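You operate a simulated robot arm through the tools that you are given. There is no shell and no other tool. Be economical: measure what you need, move in short steps, check, and stop when the job is done.

Carry out the task below with a simulated robot arm. There is one attempt and no reset: what you move stays moved.

Task
Take the teal towel off the rail and latch it into box one.
Fine: lid shut, latch closed.

It is judged by the outcome, as a careful person would: the job done as asked, and still so three seconds after it is handed in. It fails if anything else is knocked over, pushed out of place, dropped, spilled or broken. Lids that push on must go on centred and level and be pressed home; caps that screw on are set level and turned clockwise until they are tight. Flat cloth is picked up by pressing the open fingertips on it (5 to 10 N) and closing them slowly along it; thin cloth reads only 2 to 8 mm in the jaws.

Robot
A 7-joint arm with a two-finger parallel gripper on a trunk, on a base that drives. Base frame: it is fixed to the floor where the robot stands at the start and does not move with it; the origin is under the middle of the robot, x ahead of it, y to its left, z up. Units: mm, degrees, N and s.
Its first joint turns from -166.0 to 166.0 degrees. Places, roughly: hinged lid [400, -100, 900]; inside of box one [400, -100, 800]; latch lever [300, 0, 900]. Payload 1.57 kg.
The tool frame sits at the grasp point between the pads (the TCP): z along the fingers, y along the line on which they close. The tips reach 30 mm beyond it. Largest opening 80 mm; finger width 17, thickness 12; the body of the gripper, 40 by 82 mm, starts 80 mm behind the TCP.
Orientation is that of the tool frame in the base frame, as [roll, pitch, yaw] about the fixed x, y, z axes, in that order (R = Rz(yaw) Ry(pitch) Rx(roll)). With the fingers straight down and closing along the base's y, the tool's x points along the base's -x, its y along +y and its z along -z.

Tools
- The arm moves only by the tool servo_tool. Its argument "commands" is a list of rows, each a list of 7 numbers: the turn, a rotation vector about the tool's x, y, z in degrees, then the shift along the tool's x, y, z in cm, then the closure, from 0 (fully open) to 1 (shut). In form: [[wx, wy, wz, tx, ty, tz, hand], ...]. A call has 1 to 12 rows; each row shifts and turns the commanded pose from where the row before left it, along the tool's axes as they then stand. Rows are played at 5 a second. More than 50 mm and 8.6 degrees between two rows, or a gripper value outside its range, and nothing of the call is played. Where a pose cannot be reached the arm comes as near as it can. A force on the tool above 50 N (or 10 N above the force at the start of the call, whichever is more), or a blocked arm, ends the call early, and 0.2 s more pass. Each finger travels about 72 mm/s and halts on what it meets, pressing with about 42 N; the grip force reading is that of the motor and also rises with nothing between the fingers. The clock runs only during rows and for 0.2 s after the last one: add rows that do not move to give the fingers time. It gives the time, the measured TCP pose, the force on the tool (base axes), the opening and the grip force at its end, in the units of the frame above (readings bear some noise), with the torque about the TCP (base axes, N m) and any sound that the robot's microphone picked up, and new pictures: "show" is both (left out), scene, wrist or none.
- Cameras (640 x 400 px; columns grow to the right, rows downward): "scene" is now at [250.4, 2.1, 1592.4]; the picture's right is [0.13, -0.99, 0.00], its down [-0.81, -0.11, -0.57] and it looks along [0.57, 0.08, -0.82] (base axes); focal length 214 px, centre (320, 200). "wrist" rides on the gripper at [72, -7, -122] in the tool frame; the picture's right is [0.09, 1.00, 0.00], its down [-0.84, 0.08, -0.54] and it looks along [-0.54, 0.05, 0.84] (tool axes); focal length 238 px, centre (320, 200). There is no depth. A picture from a camera that has moved, and an enlarged one, comes with that camera's place and axes in the base frame and with its lens. The place of the scene camera against the robot may be out by one fixed shift of up to 25 mm in any direction.
- move_column(by): slides the trunk up (or, below 0, down) by that many mm; the arm and the scene camera ride with it, the base frame stays. It gives what a move gives, with no picture.
- drive_base(legs): drives the robot by 1 to 6 legs, each [ahead, left, turn to the left] in mm, mm and degrees, along the robot's own axes; the way and the turn of a leg run together, so that a leg with both is an arc; at most 1500 mm and 180 degrees a leg. The arm and the cameras ride along, it lands a little off, and it stops where it bumps. It gives what a move gives, and a new picture of the scene camera.
- head_to(pan, tilt): turns the head with the scene camera to pan (to the left, within 86 degrees either way) and tilt (down, from -29 to 69), counted from straight ahead of the robot. It gives what a move gives, and a new picture of the scene camera.
- inspect(camera, box): a new picture of the part [left, top, right, bottom] of that camera's present view, enlarged. The clock stands still meanwhile.
- sign_off(): hands the job in; it is judged then, once.

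Go step by step. Nothing tells you exact positions but the pictures and the camera data: compare them with the known pose of the tool, close in by small moves and look again before you grip or let go. The budget is 120 turns and 260 pictures, counting those below and the enlarged ones. Unless the task says otherwise, let go and move clear before handing in, and close with one line.

The tools are called after ">>>" by a JSON object that holds its "name" and its "arguments". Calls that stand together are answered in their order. servo_tool: Moves the arm, as the interface text tells. Its arguments: {"type":"object","properties":{"commands":{"type":"array"},"show":{"type":"string","enum":["both","scene","wrist","none"]}},"required":["commands"]} The other tools are called the same way: move_column (by) slides the trunk up or down; drive_base (legs) drives the base; head_to (pan, tilt) turns the head that bears the scene camera; inspect (camera, box) takes an enlarged picture of a part of a camera's view; sign_off () hands the job in.

At the start:

```text
clock: 0.0
eef_pos: [456.1, -132.0, 1388.4]
orientation: [-179.9, 0.0, -180.0]
force: [-0.7, -0.1, 0.0]
ft_torque: [0.0, 0.01, 0.02]
opening: 79.9
grip_force: 0.2
trunk travel left (down, up): [-825.0, 165.0]
robot x, y, heading: [-0.5, -0.5, -0.3]
head pan, tilt: [7.7, 54.9]
```

scene: 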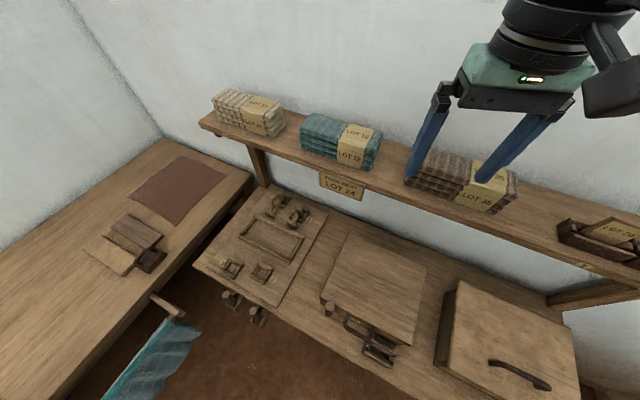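
wrist: 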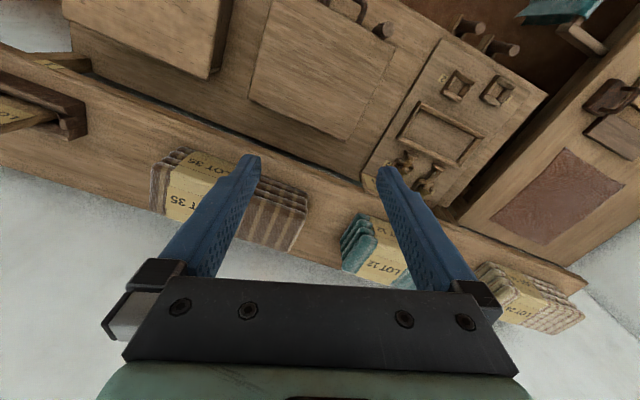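

I see the work bench with two lidded boxes, a shelf with folded cloths, a side bench on the left and a teal towel hanging on a rail at bottom left. I'll look closer at the box, the latch and the towel.

>>> {"name": "inspect", "arguments": {"camera": "scene", "box": [280, 220, 460, 380]}}

>>> {"name": "head_to", "arguments": {"pan": 50, "tilt": 60}}

```text
2.50 times, centred on (370, 300) of scene
camera zoom: at [250.4, 2.1, 1592.4], right [0.13, -0.99, 0.0], down [-0.81, -0.11, -0.57], along [0.57, 0.08, -0.82], focal length 536 px, centre (195, -50)
```

zoom: 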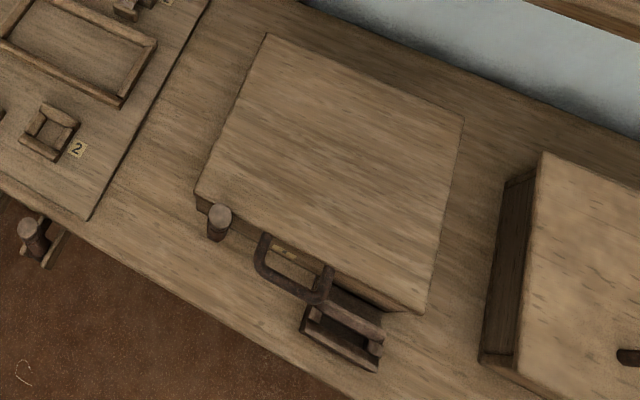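

```text
clock: 1.1
eef_pos: [457.0, -132.6, 1387.7]
orientation: [-180.0, 0.0, -180.0]
force: [-0.3, -0.5, 0.1]
ft_torque: [0.0, 0.01, 0.0]
opening: 80.0
grip_force: 0.1
trunk travel left (down, up): [-825.0, 165.0]
robot x, y, heading: [0.7, -3.2, -0.2]
head pan, tilt: [50.0, 60.0]
camera scene: at [221.8, 43.4, 1586.3], right [0.77, -0.64, 0.0], down [-0.56, -0.66, -0.5], along [0.32, 0.38, -0.87], focal length 214 px, centre (320, 200)
```

scene: 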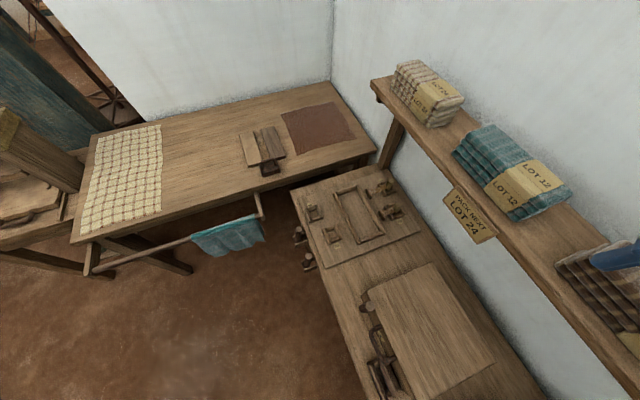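

The teal towel hangs on the rail on the front of the left bench. I'll look closer at the towel and at the box's front.

>>> {"name": "inspect", "arguments": {"camera": "scene", "box": [170, 180, 290, 280]}}

>>> {"name": "inspect", "arguments": {"camera": "scene", "box": [280, 170, 500, 400]}}

```text
4.00 times, centred on (230, 230) of scene
camera zoom: at [221.8, 43.4, 1586.3], right [0.77, -0.64, 0.0], down [-0.56, -0.66, -0.5], along [0.32, 0.38, -0.87], focal length 858 px, centre (680, 80)
```

zoom: 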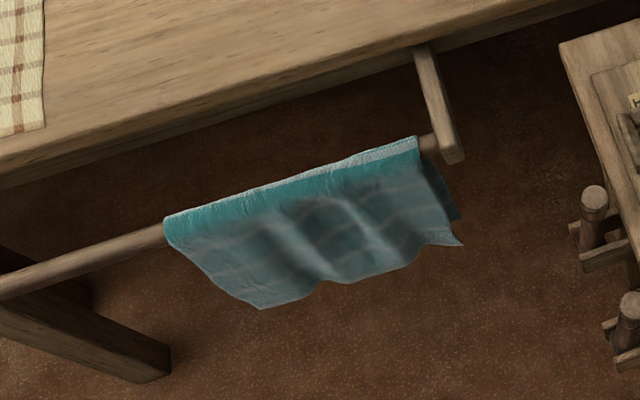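

```text
1.74 times, centred on (390, 285) of scene
camera zoom: at [221.8, 43.4, 1586.3], right [0.77, -0.64, 0.0], down [-0.56, -0.66, -0.5], along [0.32, 0.38, -0.87], focal length 373 px, centre (198, 52)
```

zoom: 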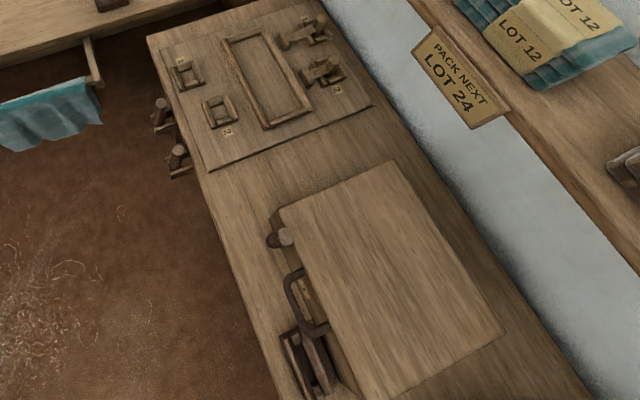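

The room is turned about −20° from my frame. I'll pull the arm back from the shelf and view the latch with the wrist camera.

>>> {"name": "servo_tool", "arguments": {"commands": [[0, 0, 0, 4, 0, 0, 0], [0, 0, 0, 4, 0, 0, 0], [0, 0, 0, 4, 0, 0, 0], [0, 0, 0, 4, 0, 0, 0], [0, 0, 0, 0, 0, 0, 0]], "show": "wrist"}}

>>> {"name": "head_to", "arguments": {"pan": -20, "tilt": 50}}

```text
clock: 2.3
eef_pos: [294.6, -130.9, 1387.7]
orientation: [180.0, -0.1, -179.9]
force: [0.6, 0.2, -0.3]
ft_torque: [-0.03, 0.01, -0.01]
opening: 80.1
grip_force: 0.1
trunk travel left (down, up): [-825.0, 165.0]
robot x, y, heading: [-0.5, -1.8, -0.1]
head pan, tilt: [50.0, 60.0]
camera wrist: at [221.2, -138.7, 1511.2], right [-0.09, 1.0, 0.0], down [0.84, 0.08, 0.54], along [0.54, 0.05, -0.84], focal length 238 px, centre (320, 200)
```

wrist: 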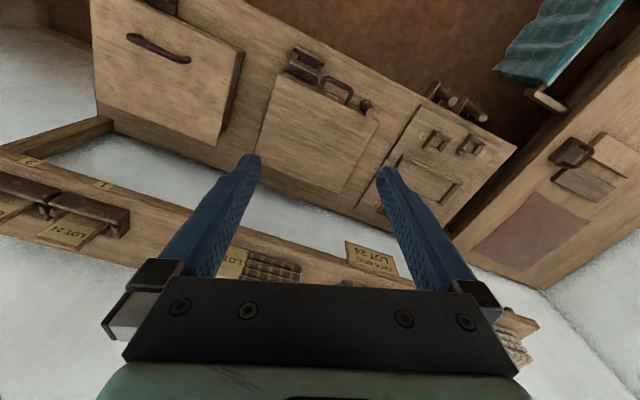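

```text
clock: 3.7
eef_pos: [295.0, -131.5, 1389.1]
orientation: [-179.9, 0.0, 180.0]
force: [0.3, 0.1, 0.4]
ft_torque: [-0.02, -0.01, -0.02]
opening: 79.9
grip_force: 0.1
trunk travel left (down, up): [-825.0, 165.0]
robot x, y, heading: [-5.9, -1.2, -0.1]
head pan, tilt: [-20.0, 50.0]
camera scene: at [251.3, -33.8, 1598.8], right [-0.34, -0.94, 0.0], down [-0.72, 0.26, -0.64], along [0.6, -0.22, -0.77], focal length 214 px, centre (320, 200)
```

scene: 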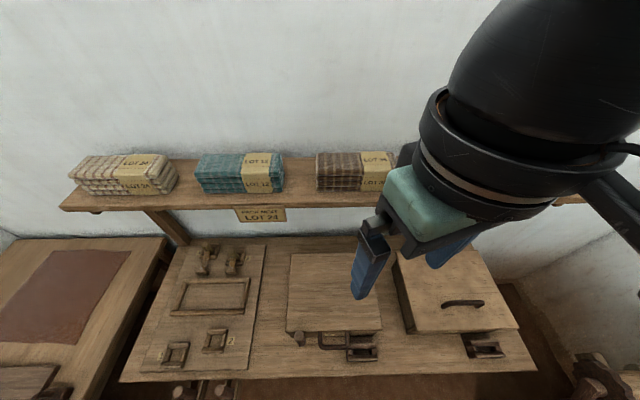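

Now I see both boxes frontally. Zooming on box one's front.

>>> {"name": "inspect", "arguments": {"camera": "scene", "box": [270, 300, 400, 380]}}

>>> {"name": "inspect", "arguments": {"camera": "wrist", "box": [260, 30, 400, 130]}}

>>> {"name": "inspect", "arguments": {"camera": "scene", "box": [440, 280, 560, 380]}}

```text
4.92 times, centred on (335, 340) of scene
camera zoom: at [251.3, -33.8, 1598.8], right [-0.34, -0.94, 0.0], down [-0.72, 0.26, -0.64], along [0.6, -0.22, -0.77], focal length 1056 px, centre (246, -489)
```

zoom: 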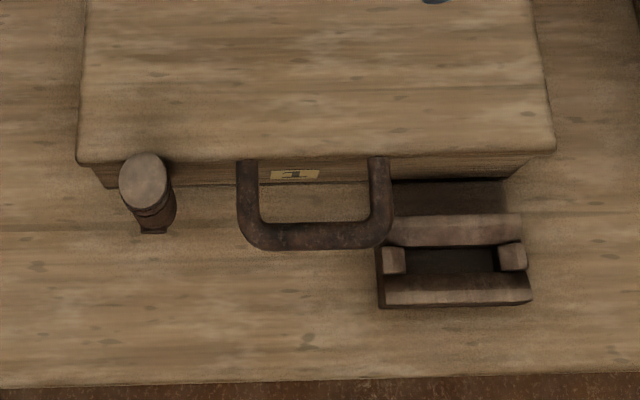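

```text
4.00 times, centred on (330, 80) of wrist
camera zoom: at [220.5, -138.9, 1511.4], right [-0.09, 1.0, 0.0], down [0.84, 0.08, 0.54], along [0.54, 0.05, -0.84], focal length 953 px, centre (280, 680)
```

zoom: 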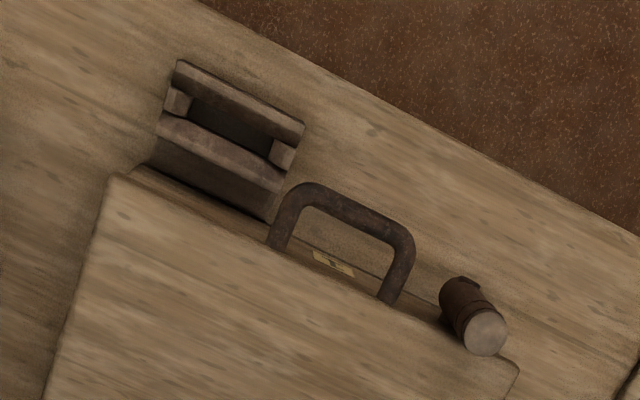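

```text
4.00 times, centred on (500, 330) of scene
camera zoom: at [251.3, -33.8, 1598.8], right [-0.34, -0.94, 0.0], down [-0.72, 0.26, -0.64], along [0.6, -0.22, -0.77], focal length 858 px, centre (-400, -320)
```

zoom: 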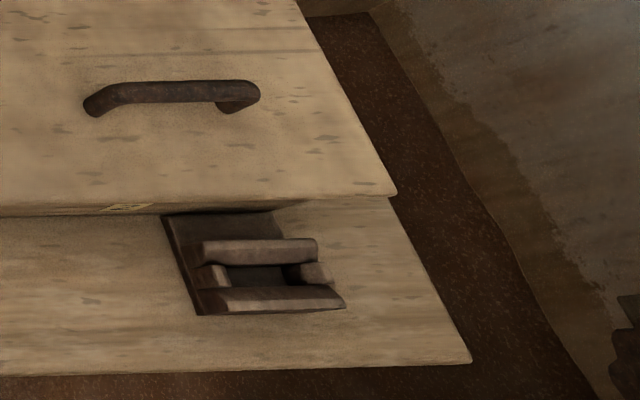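

Box one (tag "1") has a loop handle on the lid front and an upright knob lever at the front left, likely the latch. I'll lower the trunk for a closer look.

>>> {"name": "move_column", "arguments": {"by": -250}}

>>> {"name": "servo_tool", "arguments": {"commands": [[0, 0, 7, 3, 2, 0, 0], [0, 0, 7, 3, 2, 0, 0], [0, 0, 6, 3, 2, 0, 0], [0, 0, 0, 0, 0, 0, 0]]}}

```text
clock: 6.3
eef_pos: [293.9, -130.6, 1138.7]
orientation: [180.0, 0.0, 179.9]
force: [0.3, 0.0, -0.6]
ft_torque: [0.01, 0.01, 0.01]
opening: 80.0
grip_force: 0.1
trunk travel left (down, up): [-575.0, 415.0]
robot x, y, heading: [-2.7, -0.3, 0.2]
head pan, tilt: [-20.0, 50.0]
```

```text
clock: 7.2
eef_pos: [233.1, -73.6, 1141.3]
orientation: [176.4, -9.9, 152.1]
force: [1.0, 0.2, -0.3]
ft_torque: [0.03, -0.01, 0.02]
opening: 80.0
grip_force: 0.3
trunk travel left (down, up): [-575.0, 415.0]
robot x, y, heading: [1.8, 3.4, 0.1]
head pan, tilt: [-20.0, 50.0]
stopped in row 4: the arm was blocked; the commanded pose is now the measured one
camera scene: at [252.5, -33.1, 1350.0], right [-0.32, -0.95, 0.0], down [-0.72, 0.24, -0.65], along [0.62, -0.21, -0.76], focal length 214 px, centre (320, 200)
camera wrist: at [180.3, -63.5, 1273.0], right [0.39, 0.92, 0.08], down [0.83, -0.39, 0.39], along [0.39, -0.09, -0.92], focal length 238 px, centre (320, 200)
```

scene: 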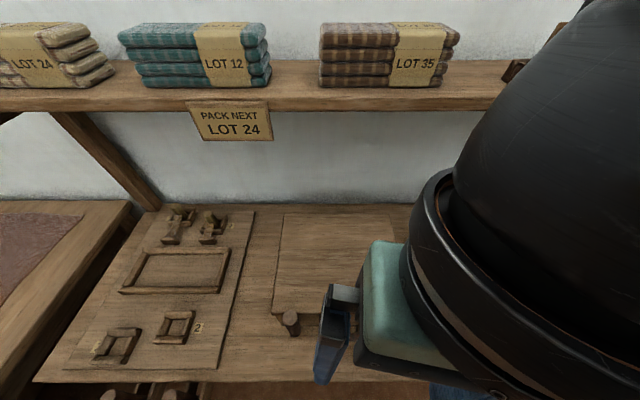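
wrist: 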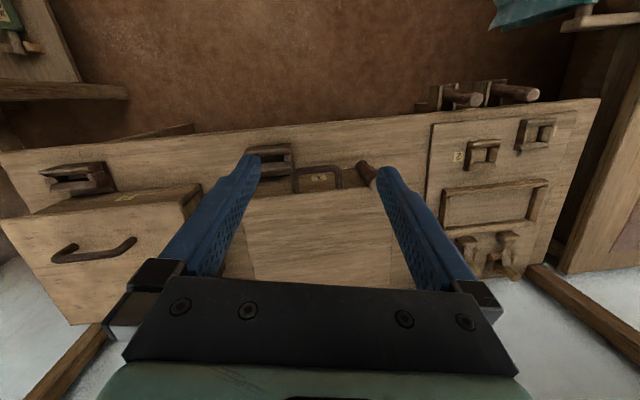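

The arm was blocked close to the body, so I'll restore its pose and instead turn the base by −20° to line up with the benches.

>>> {"name": "servo_tool", "arguments": {"commands": [[0.9, -2.5, -7, -2, -1, 0, 0], [0.9, -2.5, -7, -2, -1, 0, 0], [0.9, -2.5, -7, -2, -1, 0, 0], [0.9, -2.4, -7, -2, -1, 0, 0], [0, 0, 0, 0, 0, 0, 0]], "show": "none"}}

>>> {"name": "drive_base", "arguments": {"legs": [[-150, 0, 0], [0, 0, -20]]}}

```text
clock: 8.4
eef_pos: [297.6, -133.8, 1131.1]
orientation: [178.2, 1.8, 179.9]
force: [-0.3, 0.0, 0.6]
ft_torque: [0.01, -0.02, 0.03]
opening: 79.9
grip_force: 0.1
trunk travel left (down, up): [-575.0, 415.0]
robot x, y, heading: [1.3, -0.2, 0.0]
head pan, tilt: [-20.0, 50.0]
```

```text
clock: 10.9
eef_pos: [81.0, -226.0, 1130.8]
orientation: [178.1, 1.6, 160.0]
force: [-1.0, 0.1, -0.3]
ft_torque: [0.03, 0.01, 0.04]
opening: 80.2
grip_force: 0.0
trunk travel left (down, up): [-575.0, 415.0]
robot x, y, heading: [-152.1, -0.5, -19.7]
head pan, tilt: [-20.0, 50.0]
camera scene: at [74.8, -114.5, 1348.8], right [-0.64, -0.77, 0.0], down [-0.59, 0.49, -0.64], along [0.49, -0.41, -0.77], focal length 214 px, centre (320, 200)
```

scene: 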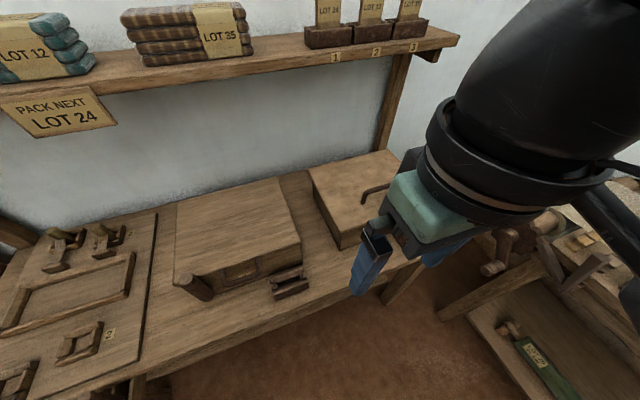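

Heading is now aligned. I'll drive left so the wrist camera faces the knob and box one's front.

>>> {"name": "drive_base", "arguments": {"legs": [[0, 260, 0]]}}

>>> {"name": "head_to", "arguments": {"pan": 0, "tilt": 45}}

>>> {"name": "servo_tool", "arguments": {"commands": [[1.8, -1.8, 0, 0, 0, 0, 0], [0, 0, 0, 0, 0, 0, 0]], "show": "wrist"}}

```text
clock: 12.7
eef_pos: [166.0, 7.9, 1131.0]
orientation: [178.3, 1.6, 159.9]
force: [0.7, -1.5, 0.5]
ft_torque: [0.0, -0.01, 0.02]
opening: 80.1
grip_force: 0.1
trunk travel left (down, up): [-575.0, 415.0]
robot x, y, heading: [-67.7, 234.5, -19.8]
head pan, tilt: [-20.0, 50.0]
camera scene: at [159.6, 120.9, 1348.8], right [-0.64, -0.77, 0.0], down [-0.59, 0.49, -0.64], along [0.49, -0.41, -0.77], focal length 214 px, centre (320, 200)
```

scene: 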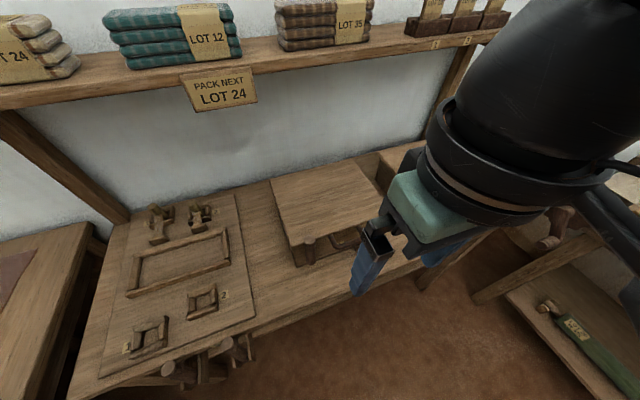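

```text
clock: 13.5
eef_pos: [166.6, 8.3, 1132.0]
orientation: [178.2, 1.5, 159.9]
force: [0.3, -0.1, -0.4]
ft_torque: [0.03, 0.02, 0.01]
opening: 80.0
grip_force: 0.0
trunk travel left (down, up): [-575.0, 415.0]
robot x, y, heading: [-67.6, 235.6, -20.0]
head pan, tilt: [0.0, 45.0]
camera scene: at [176.7, 142.0, 1355.7], right [-0.34, -0.94, 0.0], down [-0.66, 0.24, -0.71], along [0.66, -0.24, -0.71], focal length 214 px, centre (320, 200)
```

scene: 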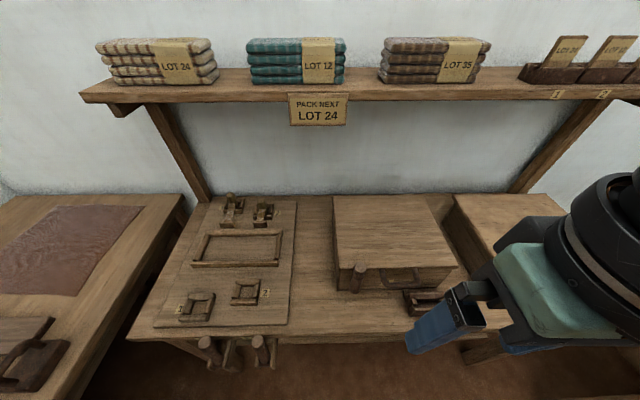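

```text
clock: 14.1
eef_pos: [164.6, 7.8, 1131.1]
orientation: [179.9, 3.5, 159.8]
force: [-0.7, -0.5, 0.4]
ft_torque: [0.0, 0.05, 0.02]
opening: 80.2
grip_force: 0.1
trunk travel left (down, up): [-575.0, 415.0]
robot x, y, heading: [-68.9, 234.3, -19.7]
head pan, tilt: [0.0, 45.0]
camera wrist: at [87.4, 28.6, 1249.9], right [0.26, 0.97, -0.01], down [0.78, -0.2, 0.59], along [0.57, -0.16, -0.81], focal length 238 px, centre (320, 200)
```

wrist: 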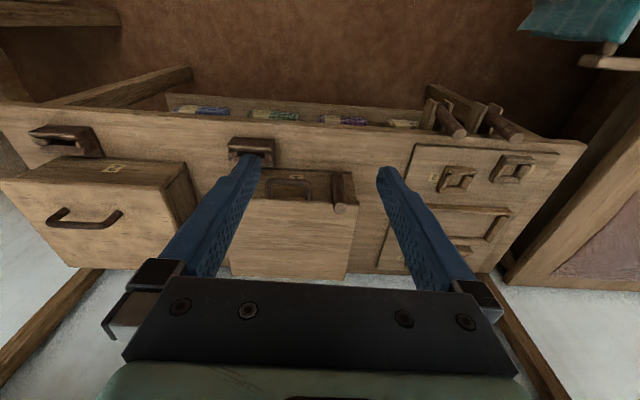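

I'll zoom on the latch from this new viewpoint.

>>> {"name": "inspect", "arguments": {"camera": "wrist", "box": [220, 130, 380, 230]}}

>>> {"name": "inspect", "arguments": {"camera": "scene", "box": [320, 230, 480, 330]}}

```text
4.00 times, centred on (300, 180) of wrist
camera zoom: at [87.4, 28.6, 1249.9], right [0.26, 0.97, -0.01], down [0.78, -0.2, 0.59], along [0.57, -0.16, -0.81], focal length 953 px, centre (400, 280)
```

zoom: 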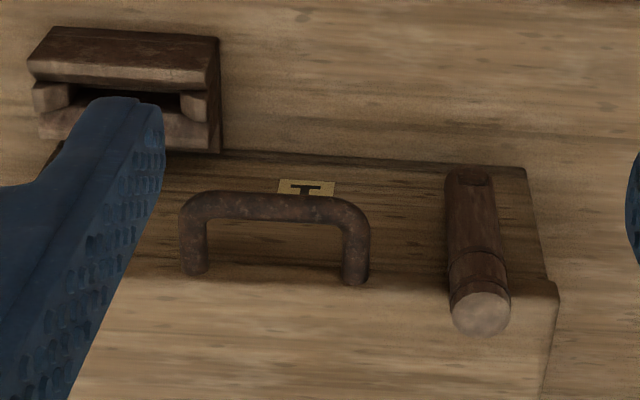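

```text
4.00 times, centred on (400, 280) of scene
camera zoom: at [176.8, 141.9, 1355.7], right [-0.34, -0.94, 0.0], down [-0.66, 0.24, -0.71], along [0.66, -0.24, -0.71], focal length 858 px, centre (0, -120)
```

zoom: 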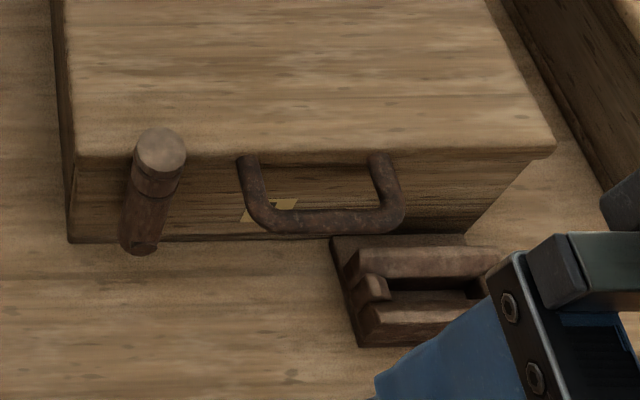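

Stereo puts the knob top near [342,−6,925], the handle bar near [295,−90,876] and the lid top at z≈887. I'll move the open gripper to above the knob and look again.

>>> {"name": "servo_tool", "arguments": {"commands": [[0, 3.5, 0, -4, 1.2, 0, 0], [0, 0, 0, -4, 1.2, 0, 0], [0, 0, 0, -4, 1.2, 0, 0], [0, 0, 0, -4, 1.2, 0, 0], [0, 0, 0, 0, 0, 0, 0]], "show": "none"}}

>>> {"name": "move_column", "arguments": {"by": -120}}

>>> {"name": "servo_tool", "arguments": {"commands": [[0, 0, 0, 0, 0, 0, 0]]}}

```text
clock: 15.3
eef_pos: [334.0, -1.1, 1130.9]
orientation: [-179.9, 0.0, 159.8]
force: [-0.3, 0.6, 0.5]
ft_torque: [0.01, 0.01, -0.01]
opening: 79.9
grip_force: 0.0
trunk travel left (down, up): [-575.0, 415.0]
robot x, y, heading: [-69.6, 232.6, -20.0]
head pan, tilt: [0.0, 45.0]
```

```text
clock: 16.8
eef_pos: [332.7, -1.3, 1011.0]
orientation: [-180.0, -0.1, 159.8]
force: [0.1, 0.1, 0.3]
ft_torque: [-0.01, -0.01, 0.04]
opening: 79.8
grip_force: 0.0
trunk travel left (down, up): [-455.0, 535.0]
robot x, y, heading: [-71.4, 233.7, -19.9]
head pan, tilt: [0.0, 45.0]
```

```text
clock: 17.2
eef_pos: [333.3, -2.2, 1011.4]
orientation: [-179.9, -0.1, 159.8]
force: [0.7, -1.0, 1.1]
ft_torque: [0.01, 0.04, 0.0]
opening: 80.2
grip_force: 0.1
trunk travel left (down, up): [-455.0, 535.0]
robot x, y, heading: [-69.8, 233.1, -19.7]
head pan, tilt: [0.0, 45.0]
camera scene: at [176.8, 142.0, 1235.8], right [-0.34, -0.94, 0.0], down [-0.66, 0.24, -0.71], along [0.66, -0.24, -0.71], focal length 214 px, centre (320, 200)
camera wrist: at [262.5, 15.8, 1134.8], right [0.26, 0.97, 0.0], down [0.81, -0.22, 0.54], along [0.52, -0.14, -0.84], focal length 238 px, centre (320, 200)
```

scene: 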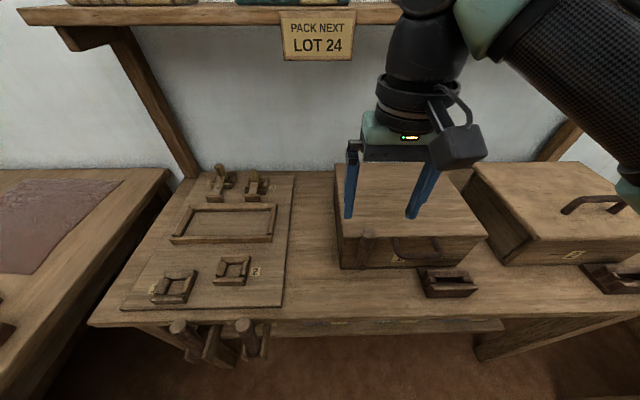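
wrist: 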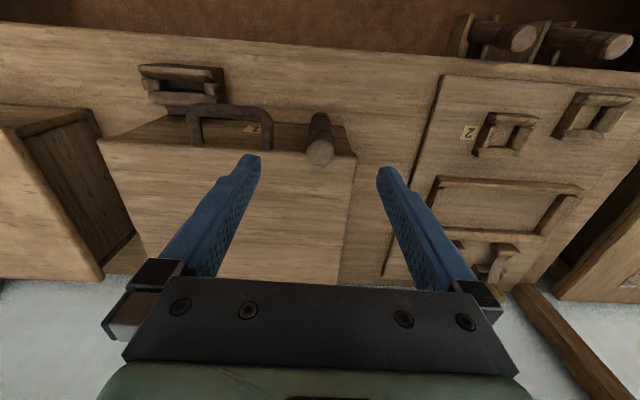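

The knob sits centred between the fingers. I'll move forward a little, descend around it and check.

>>> {"name": "servo_tool", "arguments": {"commands": [[0, 0, 0, -0.7, 0, 3, 0], [0, 0, 0, 0, 0, 3, 0], [0, 0, 0, 0, 0, 3, 0], [0, 0, 0, 0, 0, 0, 0]]}}

```text
clock: 18.2
eef_pos: [343.5, -3.8, 921.6]
orientation: [-180.0, -0.1, 159.8]
force: [-0.3, -0.2, -0.6]
ft_torque: [-0.01, 0.02, 0.03]
opening: 79.9
grip_force: 0.1
trunk travel left (down, up): [-455.0, 535.0]
robot x, y, heading: [-71.8, 237.9, -19.9]
head pan, tilt: [0.0, 45.0]
camera scene: at [176.7, 142.0, 1235.8], right [-0.34, -0.94, 0.0], down [-0.66, 0.24, -0.71], along [0.66, -0.24, -0.71], focal length 214 px, centre (320, 200)
camera wrist: at [271.4, 14.3, 1044.8], right [0.26, 0.97, 0.0], down [0.81, -0.22, 0.54], along [0.52, -0.14, -0.84], focal length 238 px, centre (320, 200)
```

scene: 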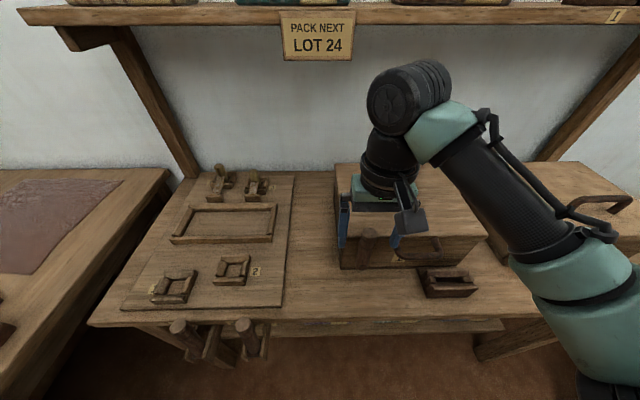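
wrist: 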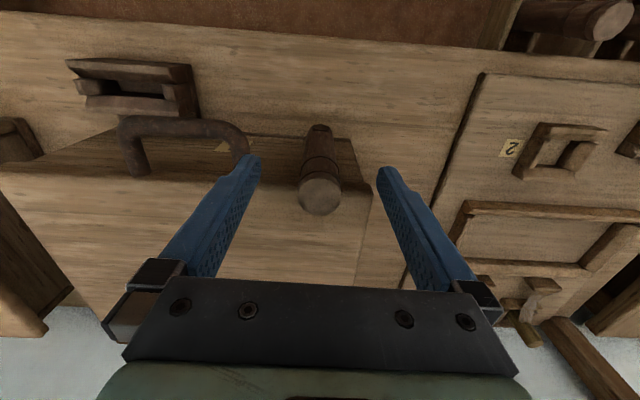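

Knob is centred and clear of the lid. Closing the fingers on it.

>>> {"name": "servo_tool", "arguments": {"commands": [[0, 0, 0, 0, 0, 0, 0.4], [0, 0, 0, 0, 0, 0, 0.6], [0, 0, 0, 0, 0, 0, 0.8], [0, 0, 0, 0, 0, 0, 0.8], [0, 0, 0, 0, 0, 0, 0.8]], "show": "wrist"}}

```text
clock: 19.4
eef_pos: [342.2, -3.8, 921.4]
orientation: [-180.0, -0.1, 159.7]
force: [-0.2, -0.6, -1.2]
ft_torque: [0.01, -0.02, 0.0]
opening: 25.5
grip_force: 36.9
trunk travel left (down, up): [-455.0, 535.0]
robot x, y, heading: [-69.2, 236.4, -20.0]
head pan, tilt: [0.0, 45.0]
camera wrist: at [271.5, 14.2, 1045.1], right [0.26, 0.97, 0.0], down [0.81, -0.22, 0.54], along [0.52, -0.14, -0.84], focal length 238 px, centre (320, 200)
```

wrist: 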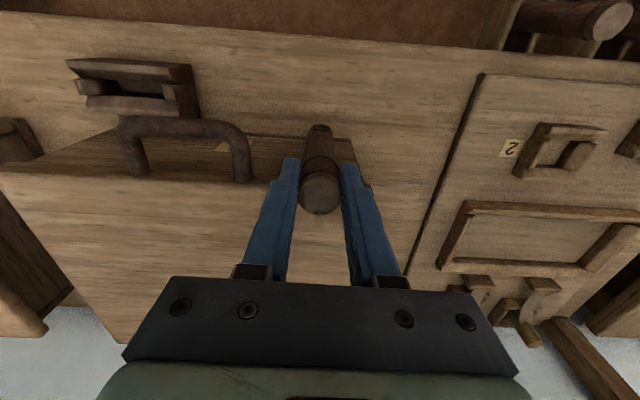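

Gripped (25.5 mm). Gently pulling the knob toward me to feel which way it swings.

>>> {"name": "servo_tool", "arguments": {"commands": [[0, 0, 0, 0.5, 0, 0, 0.8], [0, 0, 0, 0.5, 0, 0, 0.8], [0, 0, 0, 0, 0, 0, 0.8]], "show": "wrist"}}

```text
clock: 20.2
eef_pos: [337.4, -1.5, 921.2]
orientation: [179.6, 0.7, 159.6]
force: [37.5, -12.3, 9.7]
ft_torque: [-0.34, -0.75, 0.02]
opening: 25.8
grip_force: 36.8
trunk travel left (down, up): [-455.0, 535.0]
robot x, y, heading: [-66.1, 235.3, -19.8]
head pan, tilt: [0.0, 45.0]
camera wrist: at [264.8, 16.4, 1043.2], right [0.26, 0.97, 0.0], down [0.8, -0.22, 0.55], along [0.53, -0.14, -0.83], focal length 238 px, centre (320, 200)
```

wrist: 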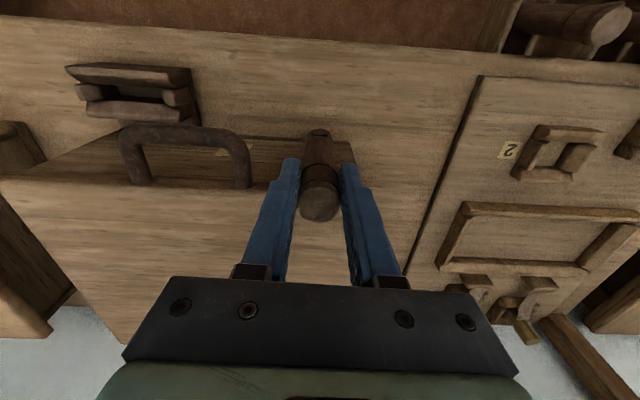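

It resists with about 39 N. I'll go back and try it sideways.

>>> {"name": "servo_tool", "arguments": {"commands": [[0, 0, 0, -0.5, 0, 0, 0.8], [0, 0, 0, -0.5, 0, 0, 0.8], [0, 0, 0, 0, 0.5, 0, 0.8], [0, 0, 0, 0, 0.5, 0, 0.8], [0, 0, 0, 0, 0, 0, 0.8]], "show": "none"}}

>>> {"name": "servo_tool", "arguments": {"commands": [[0, 0, 0, 0, -0.5, 0, 0.8], [0, 0, 0, 0, -0.5, 0, 0.8], [0, 0, 0, 0, -0.5, 0, 0.8], [0, 0, 0, 0, -0.5, 0, 0.8], [0, 0, 0, 0, 0, 0, 0.8]], "show": "wrist"}}

```text
clock: 21.4
eef_pos: [339.0, 1.6, 922.1]
orientation: [-179.7, -0.7, 159.6]
force: [-25.1, -8.7, -5.1]
ft_torque: [-1.29, 0.83, -0.42]
opening: 26.4
grip_force: 37.8
trunk travel left (down, up): [-455.0, 535.0]
robot x, y, heading: [-70.0, 234.6, -19.9]
head pan, tilt: [0.0, 45.0]
```

```text
clock: 22.6
eef_pos: [337.3, -3.4, 922.5]
orientation: [179.2, -0.2, 160.9]
force: [-10.3, 46.5, -10.3]
ft_torque: [1.06, -0.26, 0.6]
opening: 25.5
grip_force: 37.0
trunk travel left (down, up): [-455.0, 535.0]
robot x, y, heading: [-71.0, 235.8, -19.9]
head pan, tilt: [0.0, 45.0]
camera wrist: at [266.2, 10.8, 1045.7], right [0.24, 0.97, 0.01], down [0.82, -0.21, 0.54], along [0.52, -0.12, -0.84], focal length 238 px, centre (320, 200)
```

wrist: 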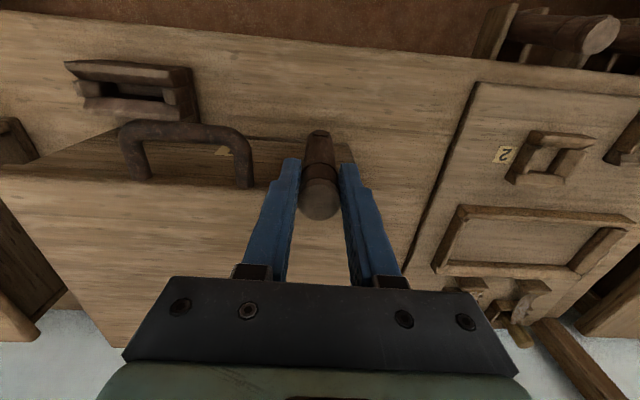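

Sideways is rigid, whereas the pull did move it a little. I'll recentre and pull outward further along an arc.

>>> {"name": "servo_tool", "arguments": {"commands": [[0, 0, 0, 0.3, 1, 0, 0.8], [0, 0, 0, 0.4, 0, 0, 0.8], [0, 0, 0, 0.4, 0, 0, 0.8], [0, 0, 0, 0.4, 0, 0, 0.8], [0, 0, 0, 0, 0, 0, 0.8]], "show": "wrist"}}

```text
clock: 23.8
eef_pos: [323.9, -1.3, 922.4]
orientation: [-179.8, -0.4, 159.7]
force: [-6.1, 0.8, 0.6]
ft_torque: [0.01, 0.11, 0.07]
opening: 15.6
grip_force: 0.1
trunk travel left (down, up): [-455.0, 535.0]
robot x, y, heading: [-63.7, 236.6, -19.7]
head pan, tilt: [0.0, 45.0]
camera wrist: at [253.6, 17.6, 1045.6], right [0.26, 0.97, 0.0], down [0.82, -0.22, 0.54], along [0.52, -0.14, -0.84], focal length 238 px, centre (320, 200)
```

wrist: 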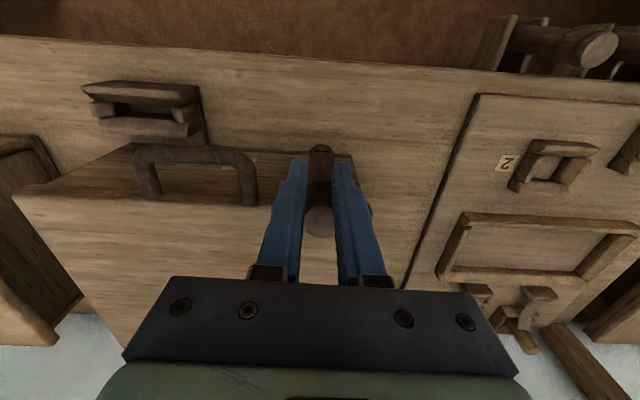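

The fingers slid off; the lever is firm in these directions. I'll open, lift clear and study the lever more closely.

>>> {"name": "servo_tool", "arguments": {"commands": [[0, 0, 0, 0, 0, 0, 0.4], [0, 0, 0, 0, 0, 0, 0], [0, 0, 0, 0, 0, -4, 0], [0, 0, 0, 4, 0, -4, 0], [0, 0, 0, 4, 4, 0, 0], [0, 0, 0, 4, 4, 0, 0], [0, 0, 0, 0, 0, 0, 0]], "show": "wrist"}}

>>> {"name": "inspect", "arguments": {"camera": "scene", "box": [320, 200, 480, 300]}}

>>> {"name": "inspect", "arguments": {"camera": "scene", "box": [130, 300, 290, 400]}}

```text
refused: row 4 steps farther than a row can; nothing moved
```

```text
4.00 times, centred on (400, 250) of scene
camera zoom: at [176.8, 141.7, 1235.7], right [-0.34, -0.94, 0.0], down [-0.67, 0.24, -0.71], along [0.66, -0.24, -0.71], focal length 858 px, centre (0, 0)
```

zoom: 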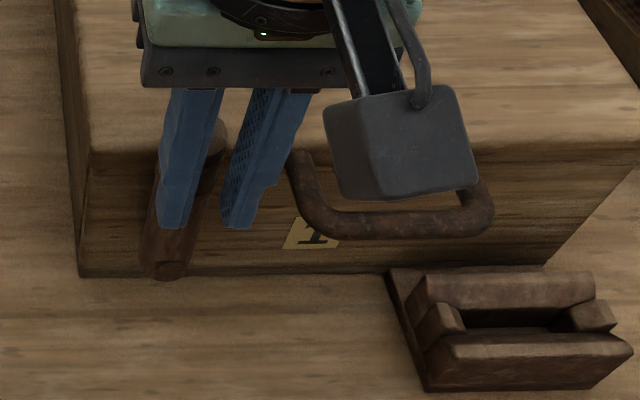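

```text
4.00 times, centred on (210, 350) of scene
camera zoom: at [176.8, 141.7, 1235.7], right [-0.34, -0.94, 0.0], down [-0.67, 0.24, -0.71], along [0.66, -0.24, -0.71], focal length 858 px, centre (760, -400)
```

zoom: 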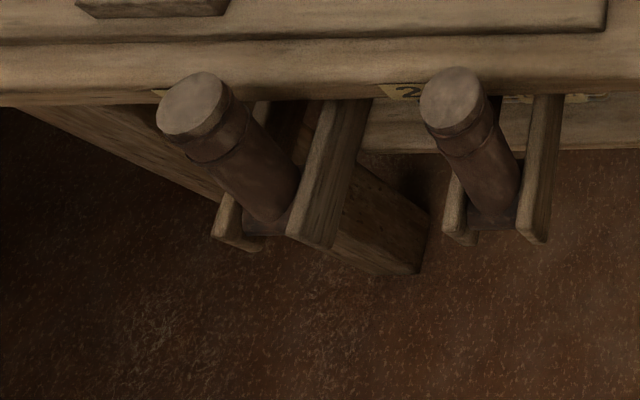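

Before forcing the lever I'll test whether the lid is actually latched. I'll lift clear and turn the tool 90° so that the fingers can straddle the handle bar.

>>> {"name": "servo_tool", "arguments": {"commands": [[0, 0, 0, 0, 0, 0, 0.4], [0, 0, 0, 0, 0, 0, 0], [0, 0, 0, 0, 0, -4, 0], [0, 0, 0, 0, 0, -4, 0], [0, 0, 0, 3, 0, -3, 0], [0, 0, 0, 3, 0, -3, 0], [0, 0, 0, 0, 0, 0, 0]], "show": "none"}}

>>> {"name": "servo_tool", "arguments": {"commands": [[0, 0, 8, 0, 0, 0, 0], [0, 0, 8, 0, 0, 0, 0], [0, 0, 8, 0, 0, 0, 0], [0, 0, 8, 0, 0, 0, 0], [0, 0, 8, 0, 0, 0, 0], [0, 0, 8, 0, 0, 0, 0], [0, 0, 8, 0, 0, 0, 0], [0, 0, 8, 0, 0, 0, 0], [0, 0, 8, 0, 0, 0, 0], [0, 0, 8, 0, 0, 0, 0], [0, 0, 8, 0, 0, 0, 0], [0, 0, 2, 0, 0, 0, 0]], "show": "both"}}

```text
clock: 25.4
eef_pos: [269.0, 24.0, 1065.3]
orientation: [-180.0, -0.1, 160.0]
force: [1.2, -0.2, 0.1]
ft_torque: [0.0, -0.04, -0.02]
opening: 79.9
grip_force: 0.0
trunk travel left (down, up): [-455.0, 535.0]
robot x, y, heading: [-69.2, 236.4, -20.0]
head pan, tilt: [0.0, 45.0]
```

```text
clock: 28.0
eef_pos: [269.5, 20.9, 1061.9]
orientation: [-179.9, 0.0, 69.7]
force: [0.1, -0.6, -0.3]
ft_torque: [0.02, 0.0, 0.01]
opening: 79.8
grip_force: 0.0
trunk travel left (down, up): [-455.0, 535.0]
robot x, y, heading: [-66.8, 234.8, -19.9]
head pan, tilt: [0.0, 45.0]
camera scene: at [176.8, 142.0, 1235.7], right [-0.34, -0.94, 0.0], down [-0.66, 0.24, -0.71], along [0.66, -0.24, -0.71], focal length 214 px, centre (320, 200)
camera wrist: at [287.2, 90.2, 1185.2], right [0.97, -0.26, 0.0], down [-0.22, -0.81, 0.54], along [-0.14, -0.52, -0.84], focal length 238 px, centre (320, 200)
```

scene: 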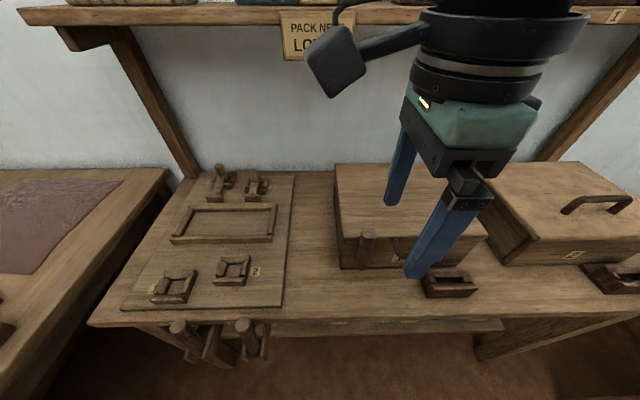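
wrist: 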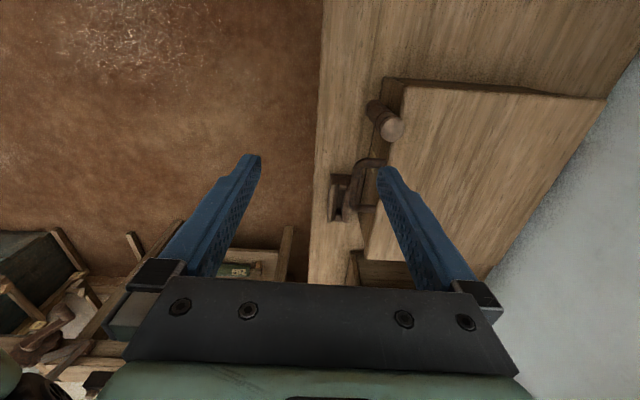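

This gives a side view of the lever; zooming in.

>>> {"name": "inspect", "arguments": {"camera": "wrist", "box": [310, 70, 450, 240]}}

>>> {"name": "inspect", "arguments": {"camera": "scene", "box": [320, 200, 480, 300]}}

```text
2.35 times, centred on (380, 155) of wrist
camera zoom: at [287.2, 90.2, 1185.2], right [0.97, -0.26, 0.0], down [-0.22, -0.81, 0.54], along [-0.14, -0.52, -0.84], focal length 561 px, centre (179, 306)
```

zoom: 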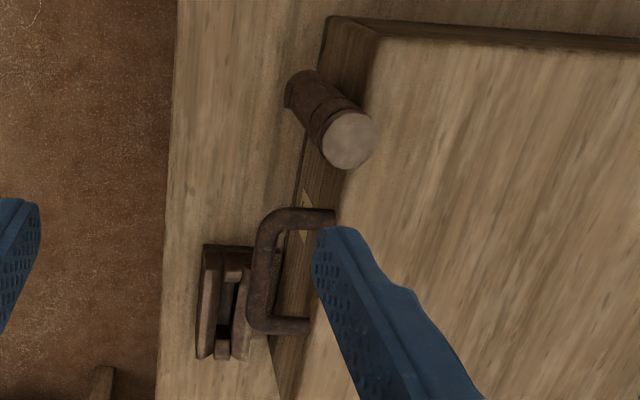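

```text
4.00 times, centred on (400, 250) of scene
camera zoom: at [176.8, 142.0, 1235.7], right [-0.34, -0.94, 0.0], down [-0.66, 0.24, -0.71], along [0.66, -0.24, -0.71], focal length 858 px, centre (0, 0)
```

zoom: 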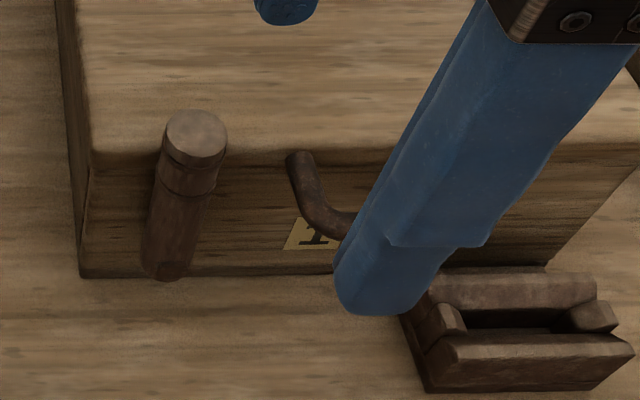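

I'll shift the base right so the gripper lines up with the handle, then check the view.

>>> {"name": "drive_base", "arguments": {"legs": [[0, -95, 0]]}}

>>> {"name": "servo_tool", "arguments": {"commands": [[0, 0, 0, 0, 2.9, 2.5, 0.4], [0, 0, 0, 0, 2.9, 2.5, 0.6], [0, 0, 0, 0, 0, 2.5, 0.62], [0, 0, 0, 0, 0, 2.5, 0.62], [0, 0, 0, 0, 0, 0, 0.62]]}}

```text
clock: 29.2
eef_pos: [237.7, -69.5, 1062.1]
orientation: [-179.9, 0.0, 69.9]
force: [-0.5, 0.1, 0.1]
ft_torque: [0.01, -0.01, -0.03]
opening: 79.8
grip_force: 0.1
trunk travel left (down, up): [-455.0, 535.0]
robot x, y, heading: [-106.2, 145.4, -19.7]
head pan, tilt: [0.0, 45.0]
camera scene: at [143.8, 51.0, 1235.7], right [-0.34, -0.94, 0.0], down [-0.66, 0.24, -0.71], along [0.67, -0.24, -0.71], focal length 214 px, centre (320, 200)
```

scene: 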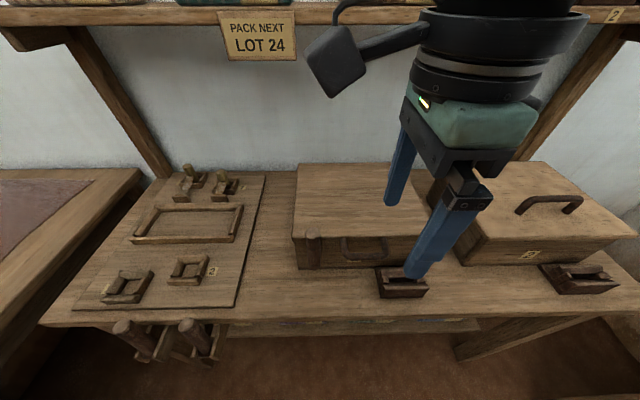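

```text
clock: 30.4
eef_pos: [293.0, -90.2, 961.8]
orientation: [-180.0, 0.1, 69.9]
force: [1.1, 0.0, 0.6]
ft_torque: [0.0, -0.03, -0.02]
opening: 30.6
grip_force: 0.1
trunk travel left (down, up): [-455.0, 535.0]
robot x, y, heading: [-105.0, 144.7, -20.1]
head pan, tilt: [0.0, 45.0]
camera scene: at [144.0, 51.7, 1235.8], right [-0.34, -0.94, 0.0], down [-0.66, 0.24, -0.71], along [0.67, -0.24, -0.71], focal length 214 px, centre (320, 200)
camera wrist: at [310.1, -19.9, 1084.2], right [0.97, -0.26, 0.0], down [-0.21, -0.81, 0.54], along [-0.14, -0.52, -0.84], focal length 238 px, centre (320, 200)
```

scene: 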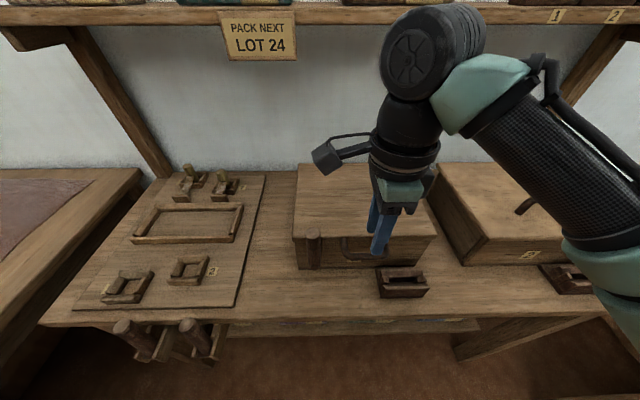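
wrist: 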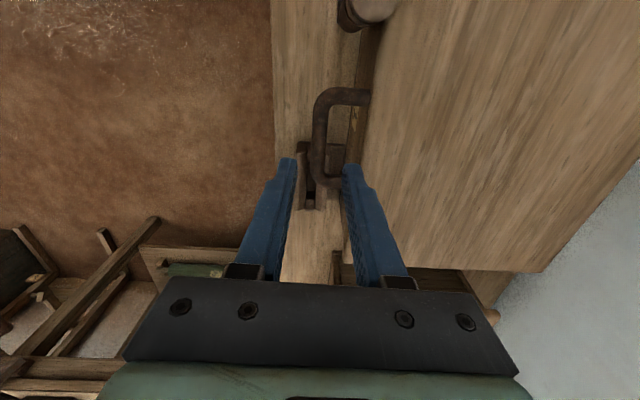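

The fingers straddle the bar. Descending and closing on the handle.

>>> {"name": "servo_tool", "arguments": {"commands": [[0, 0, 0, 0.2, 0, 3, 0.62], [0, 0, 0, 0, 0, 3, 0.62], [0, 0, 0, 0, 0, 0.7, 0.62], [0, 0, 0, 0, 0, 0, 0.62]], "show": "wrist"}}

```text
clock: 31.4
eef_pos: [291.8, -87.9, 894.5]
orientation: [-180.0, 0.1, 69.9]
force: [1.0, 0.8, 0.3]
ft_torque: [0.01, -0.02, 0.02]
opening: 30.4
grip_force: 0.1
trunk travel left (down, up): [-455.0, 535.0]
robot x, y, heading: [-100.3, 147.1, -19.8]
head pan, tilt: [0.0, 45.0]
camera wrist: at [310.0, -17.7, 1017.8], right [0.97, -0.26, 0.0], down [-0.21, -0.81, 0.54], along [-0.14, -0.52, -0.84], focal length 238 px, centre (320, 200)
```

wrist: 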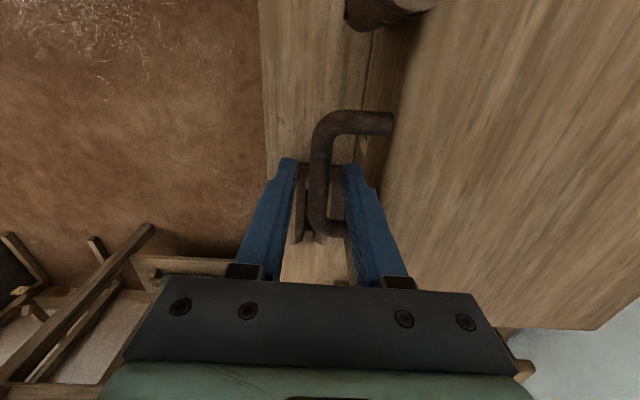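

Well placed. Closing on the bar and lifting slightly to test the lid.

>>> {"name": "servo_tool", "arguments": {"commands": [[0, 0, 0, 0, 0, 0, 0.8], [0, 0, 0, 0, 0, 0, 1], [0, 0, 0, 0, 0, 0, 1], [0, 0, 0, 0, 0, 0, 1]], "show": "none"}}

>>> {"name": "servo_tool", "arguments": {"commands": [[0, 0, 0, 0, 0, -0.4, 1], [0, 0, 0, 0, 0, -0.4, 1], [0, 0, 0, 0, 0, -0.4, 1], [0, 0, 0, 0, 0, 0, 1]], "show": "both"}}

```text
clock: 32.4
eef_pos: [293.3, -87.2, 895.0]
orientation: [-179.9, 0.0, 69.9]
force: [3.5, -2.9, -0.9]
ft_torque: [-0.01, -0.06, 0.58]
opening: 13.0
grip_force: 29.8
trunk travel left (down, up): [-455.0, 535.0]
robot x, y, heading: [-100.7, 144.3, -19.9]
head pan, tilt: [0.0, 45.0]
```

```text
clock: 33.4
eef_pos: [294.5, -86.6, 905.1]
orientation: [-179.5, 0.2, 70.0]
force: [2.2, 0.2, -32.4]
ft_torque: [0.07, -0.02, 0.54]
opening: 13.6
grip_force: 30.0
trunk travel left (down, up): [-455.0, 535.0]
robot x, y, heading: [-104.9, 147.4, -20.0]
head pan, tilt: [0.0, 45.0]
camera scene: at [146.2, 50.6, 1234.9], right [-0.34, -0.94, 0.0], down [-0.67, 0.24, -0.71], along [0.66, -0.24, -0.71], focal length 214 px, centre (320, 200)
camera wrist: at [311.4, -18.2, 1027.8], right [0.97, -0.25, -0.01], down [-0.21, -0.81, 0.54], along [-0.14, -0.52, -0.84], focal length 238 px, centre (320, 200)
```

scene: 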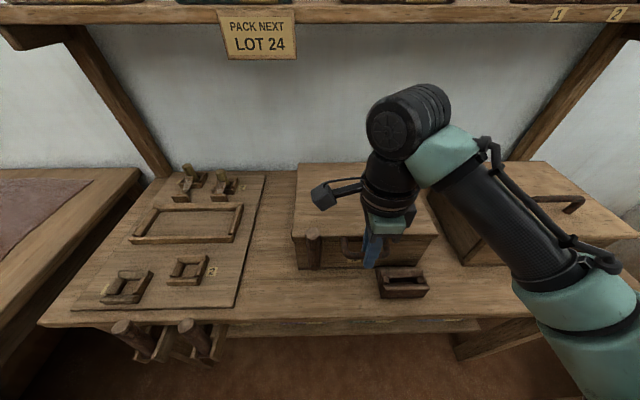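
wrist: 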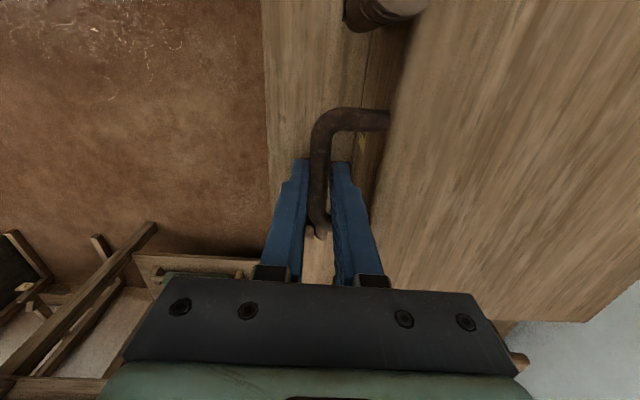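

The lid didn't come up with 30 N; it seems latched. Force/torque readings hinted that the lever gives toward the left, so I'll release and push it with closed fingers from its right side.

>>> {"name": "servo_tool", "arguments": {"commands": [[0, 0, 0, 0, 0, 1.2, 0.7], [0, 0, 0, 0, 0, 0, 0.6], [0, 0, 0, 0, 0, -4, 0.6], [0, 0, 0, 0, 0, -4, 1], [0, 0, 0, 3.1, 1.3, 0, 1], [0, 0, 0, 3.1, 0, 0, 1], [0, 0, 0, 0, 0, 2.4, 1], [0, 0, 0, 0, 0, 2.4, 1], [0, 0, 0, 0, 0, 0, 1]], "show": "both"}}

```text
clock: 35.4
eef_pos: [323.5, -35.8, 927.0]
orientation: [-179.9, 0.1, 69.8]
force: [-0.4, 0.9, 0.5]
ft_torque: [0.01, -0.01, 0.03]
opening: 0.1
grip_force: 21.4
trunk travel left (down, up): [-455.0, 535.0]
robot x, y, heading: [-100.3, 143.8, -19.9]
head pan, tilt: [0.0, 45.0]
camera scene: at [144.0, 51.7, 1235.8], right [-0.34, -0.94, 0.0], down [-0.66, 0.24, -0.71], along [0.67, -0.24, -0.71], focal length 214 px, centre (320, 200)
camera wrist: at [341.7, 34.3, 1049.3], right [0.97, -0.26, 0.0], down [-0.21, -0.81, 0.54], along [-0.14, -0.52, -0.84], focal length 238 px, centre (320, 200)
```

scene: 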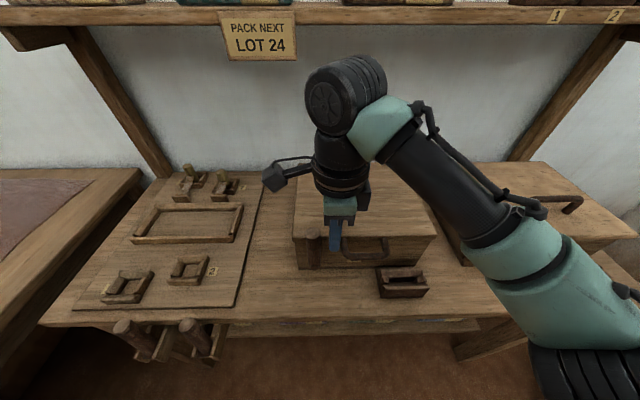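
wrist: 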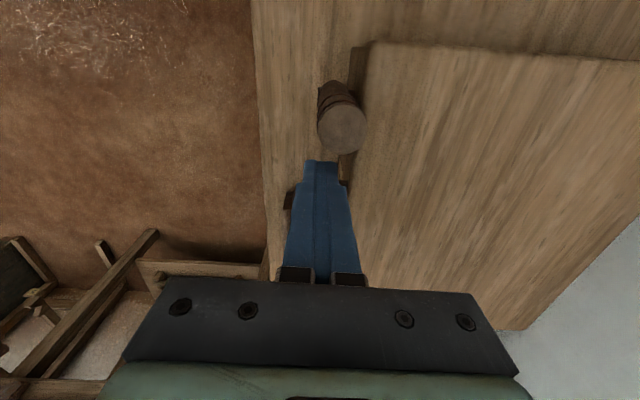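

Now pushing the knob to the left.

>>> {"name": "servo_tool", "arguments": {"commands": [[0, 0, 0, 0, 0.5, 0.2, 1], [0, 0, 0, 0.8, 0, 0, 1], [0, 0, 0, 0.5, 0, 0, 1], [0, 0, 0, 0.5, 0, 0, 1], [0, 0, 0, 0.5, 0, 0, 1], [0, 0, 0, 0.5, 0, 0, 1], [0, 0, 0, 0, 0, 0, 1]], "show": "wrist"}}

```text
clock: 37.0
eef_pos: [338.2, -9.7, 925.4]
orientation: [-179.9, 0.0, 69.8]
force: [-0.3, 0.2, -0.8]
ft_torque: [0.0, 0.02, -0.02]
opening: 0.2
grip_force: 21.2
trunk travel left (down, up): [-455.0, 535.0]
robot x, y, heading: [-101.6, 147.2, -19.7]
head pan, tilt: [0.0, 45.0]
camera wrist: at [356.5, 60.5, 1048.5], right [0.97, -0.26, 0.0], down [-0.21, -0.81, 0.54], along [-0.14, -0.52, -0.84], focal length 238 px, centre (320, 200)
```

wrist: 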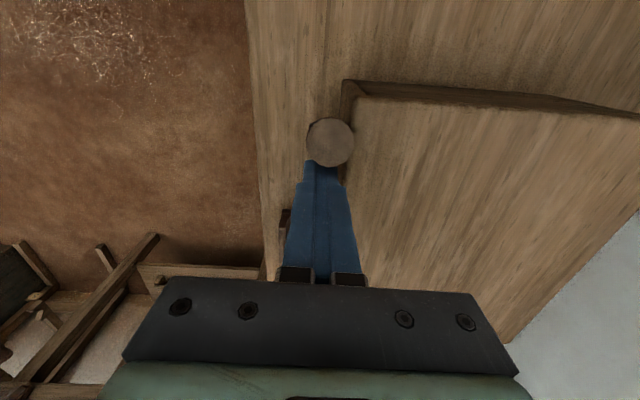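

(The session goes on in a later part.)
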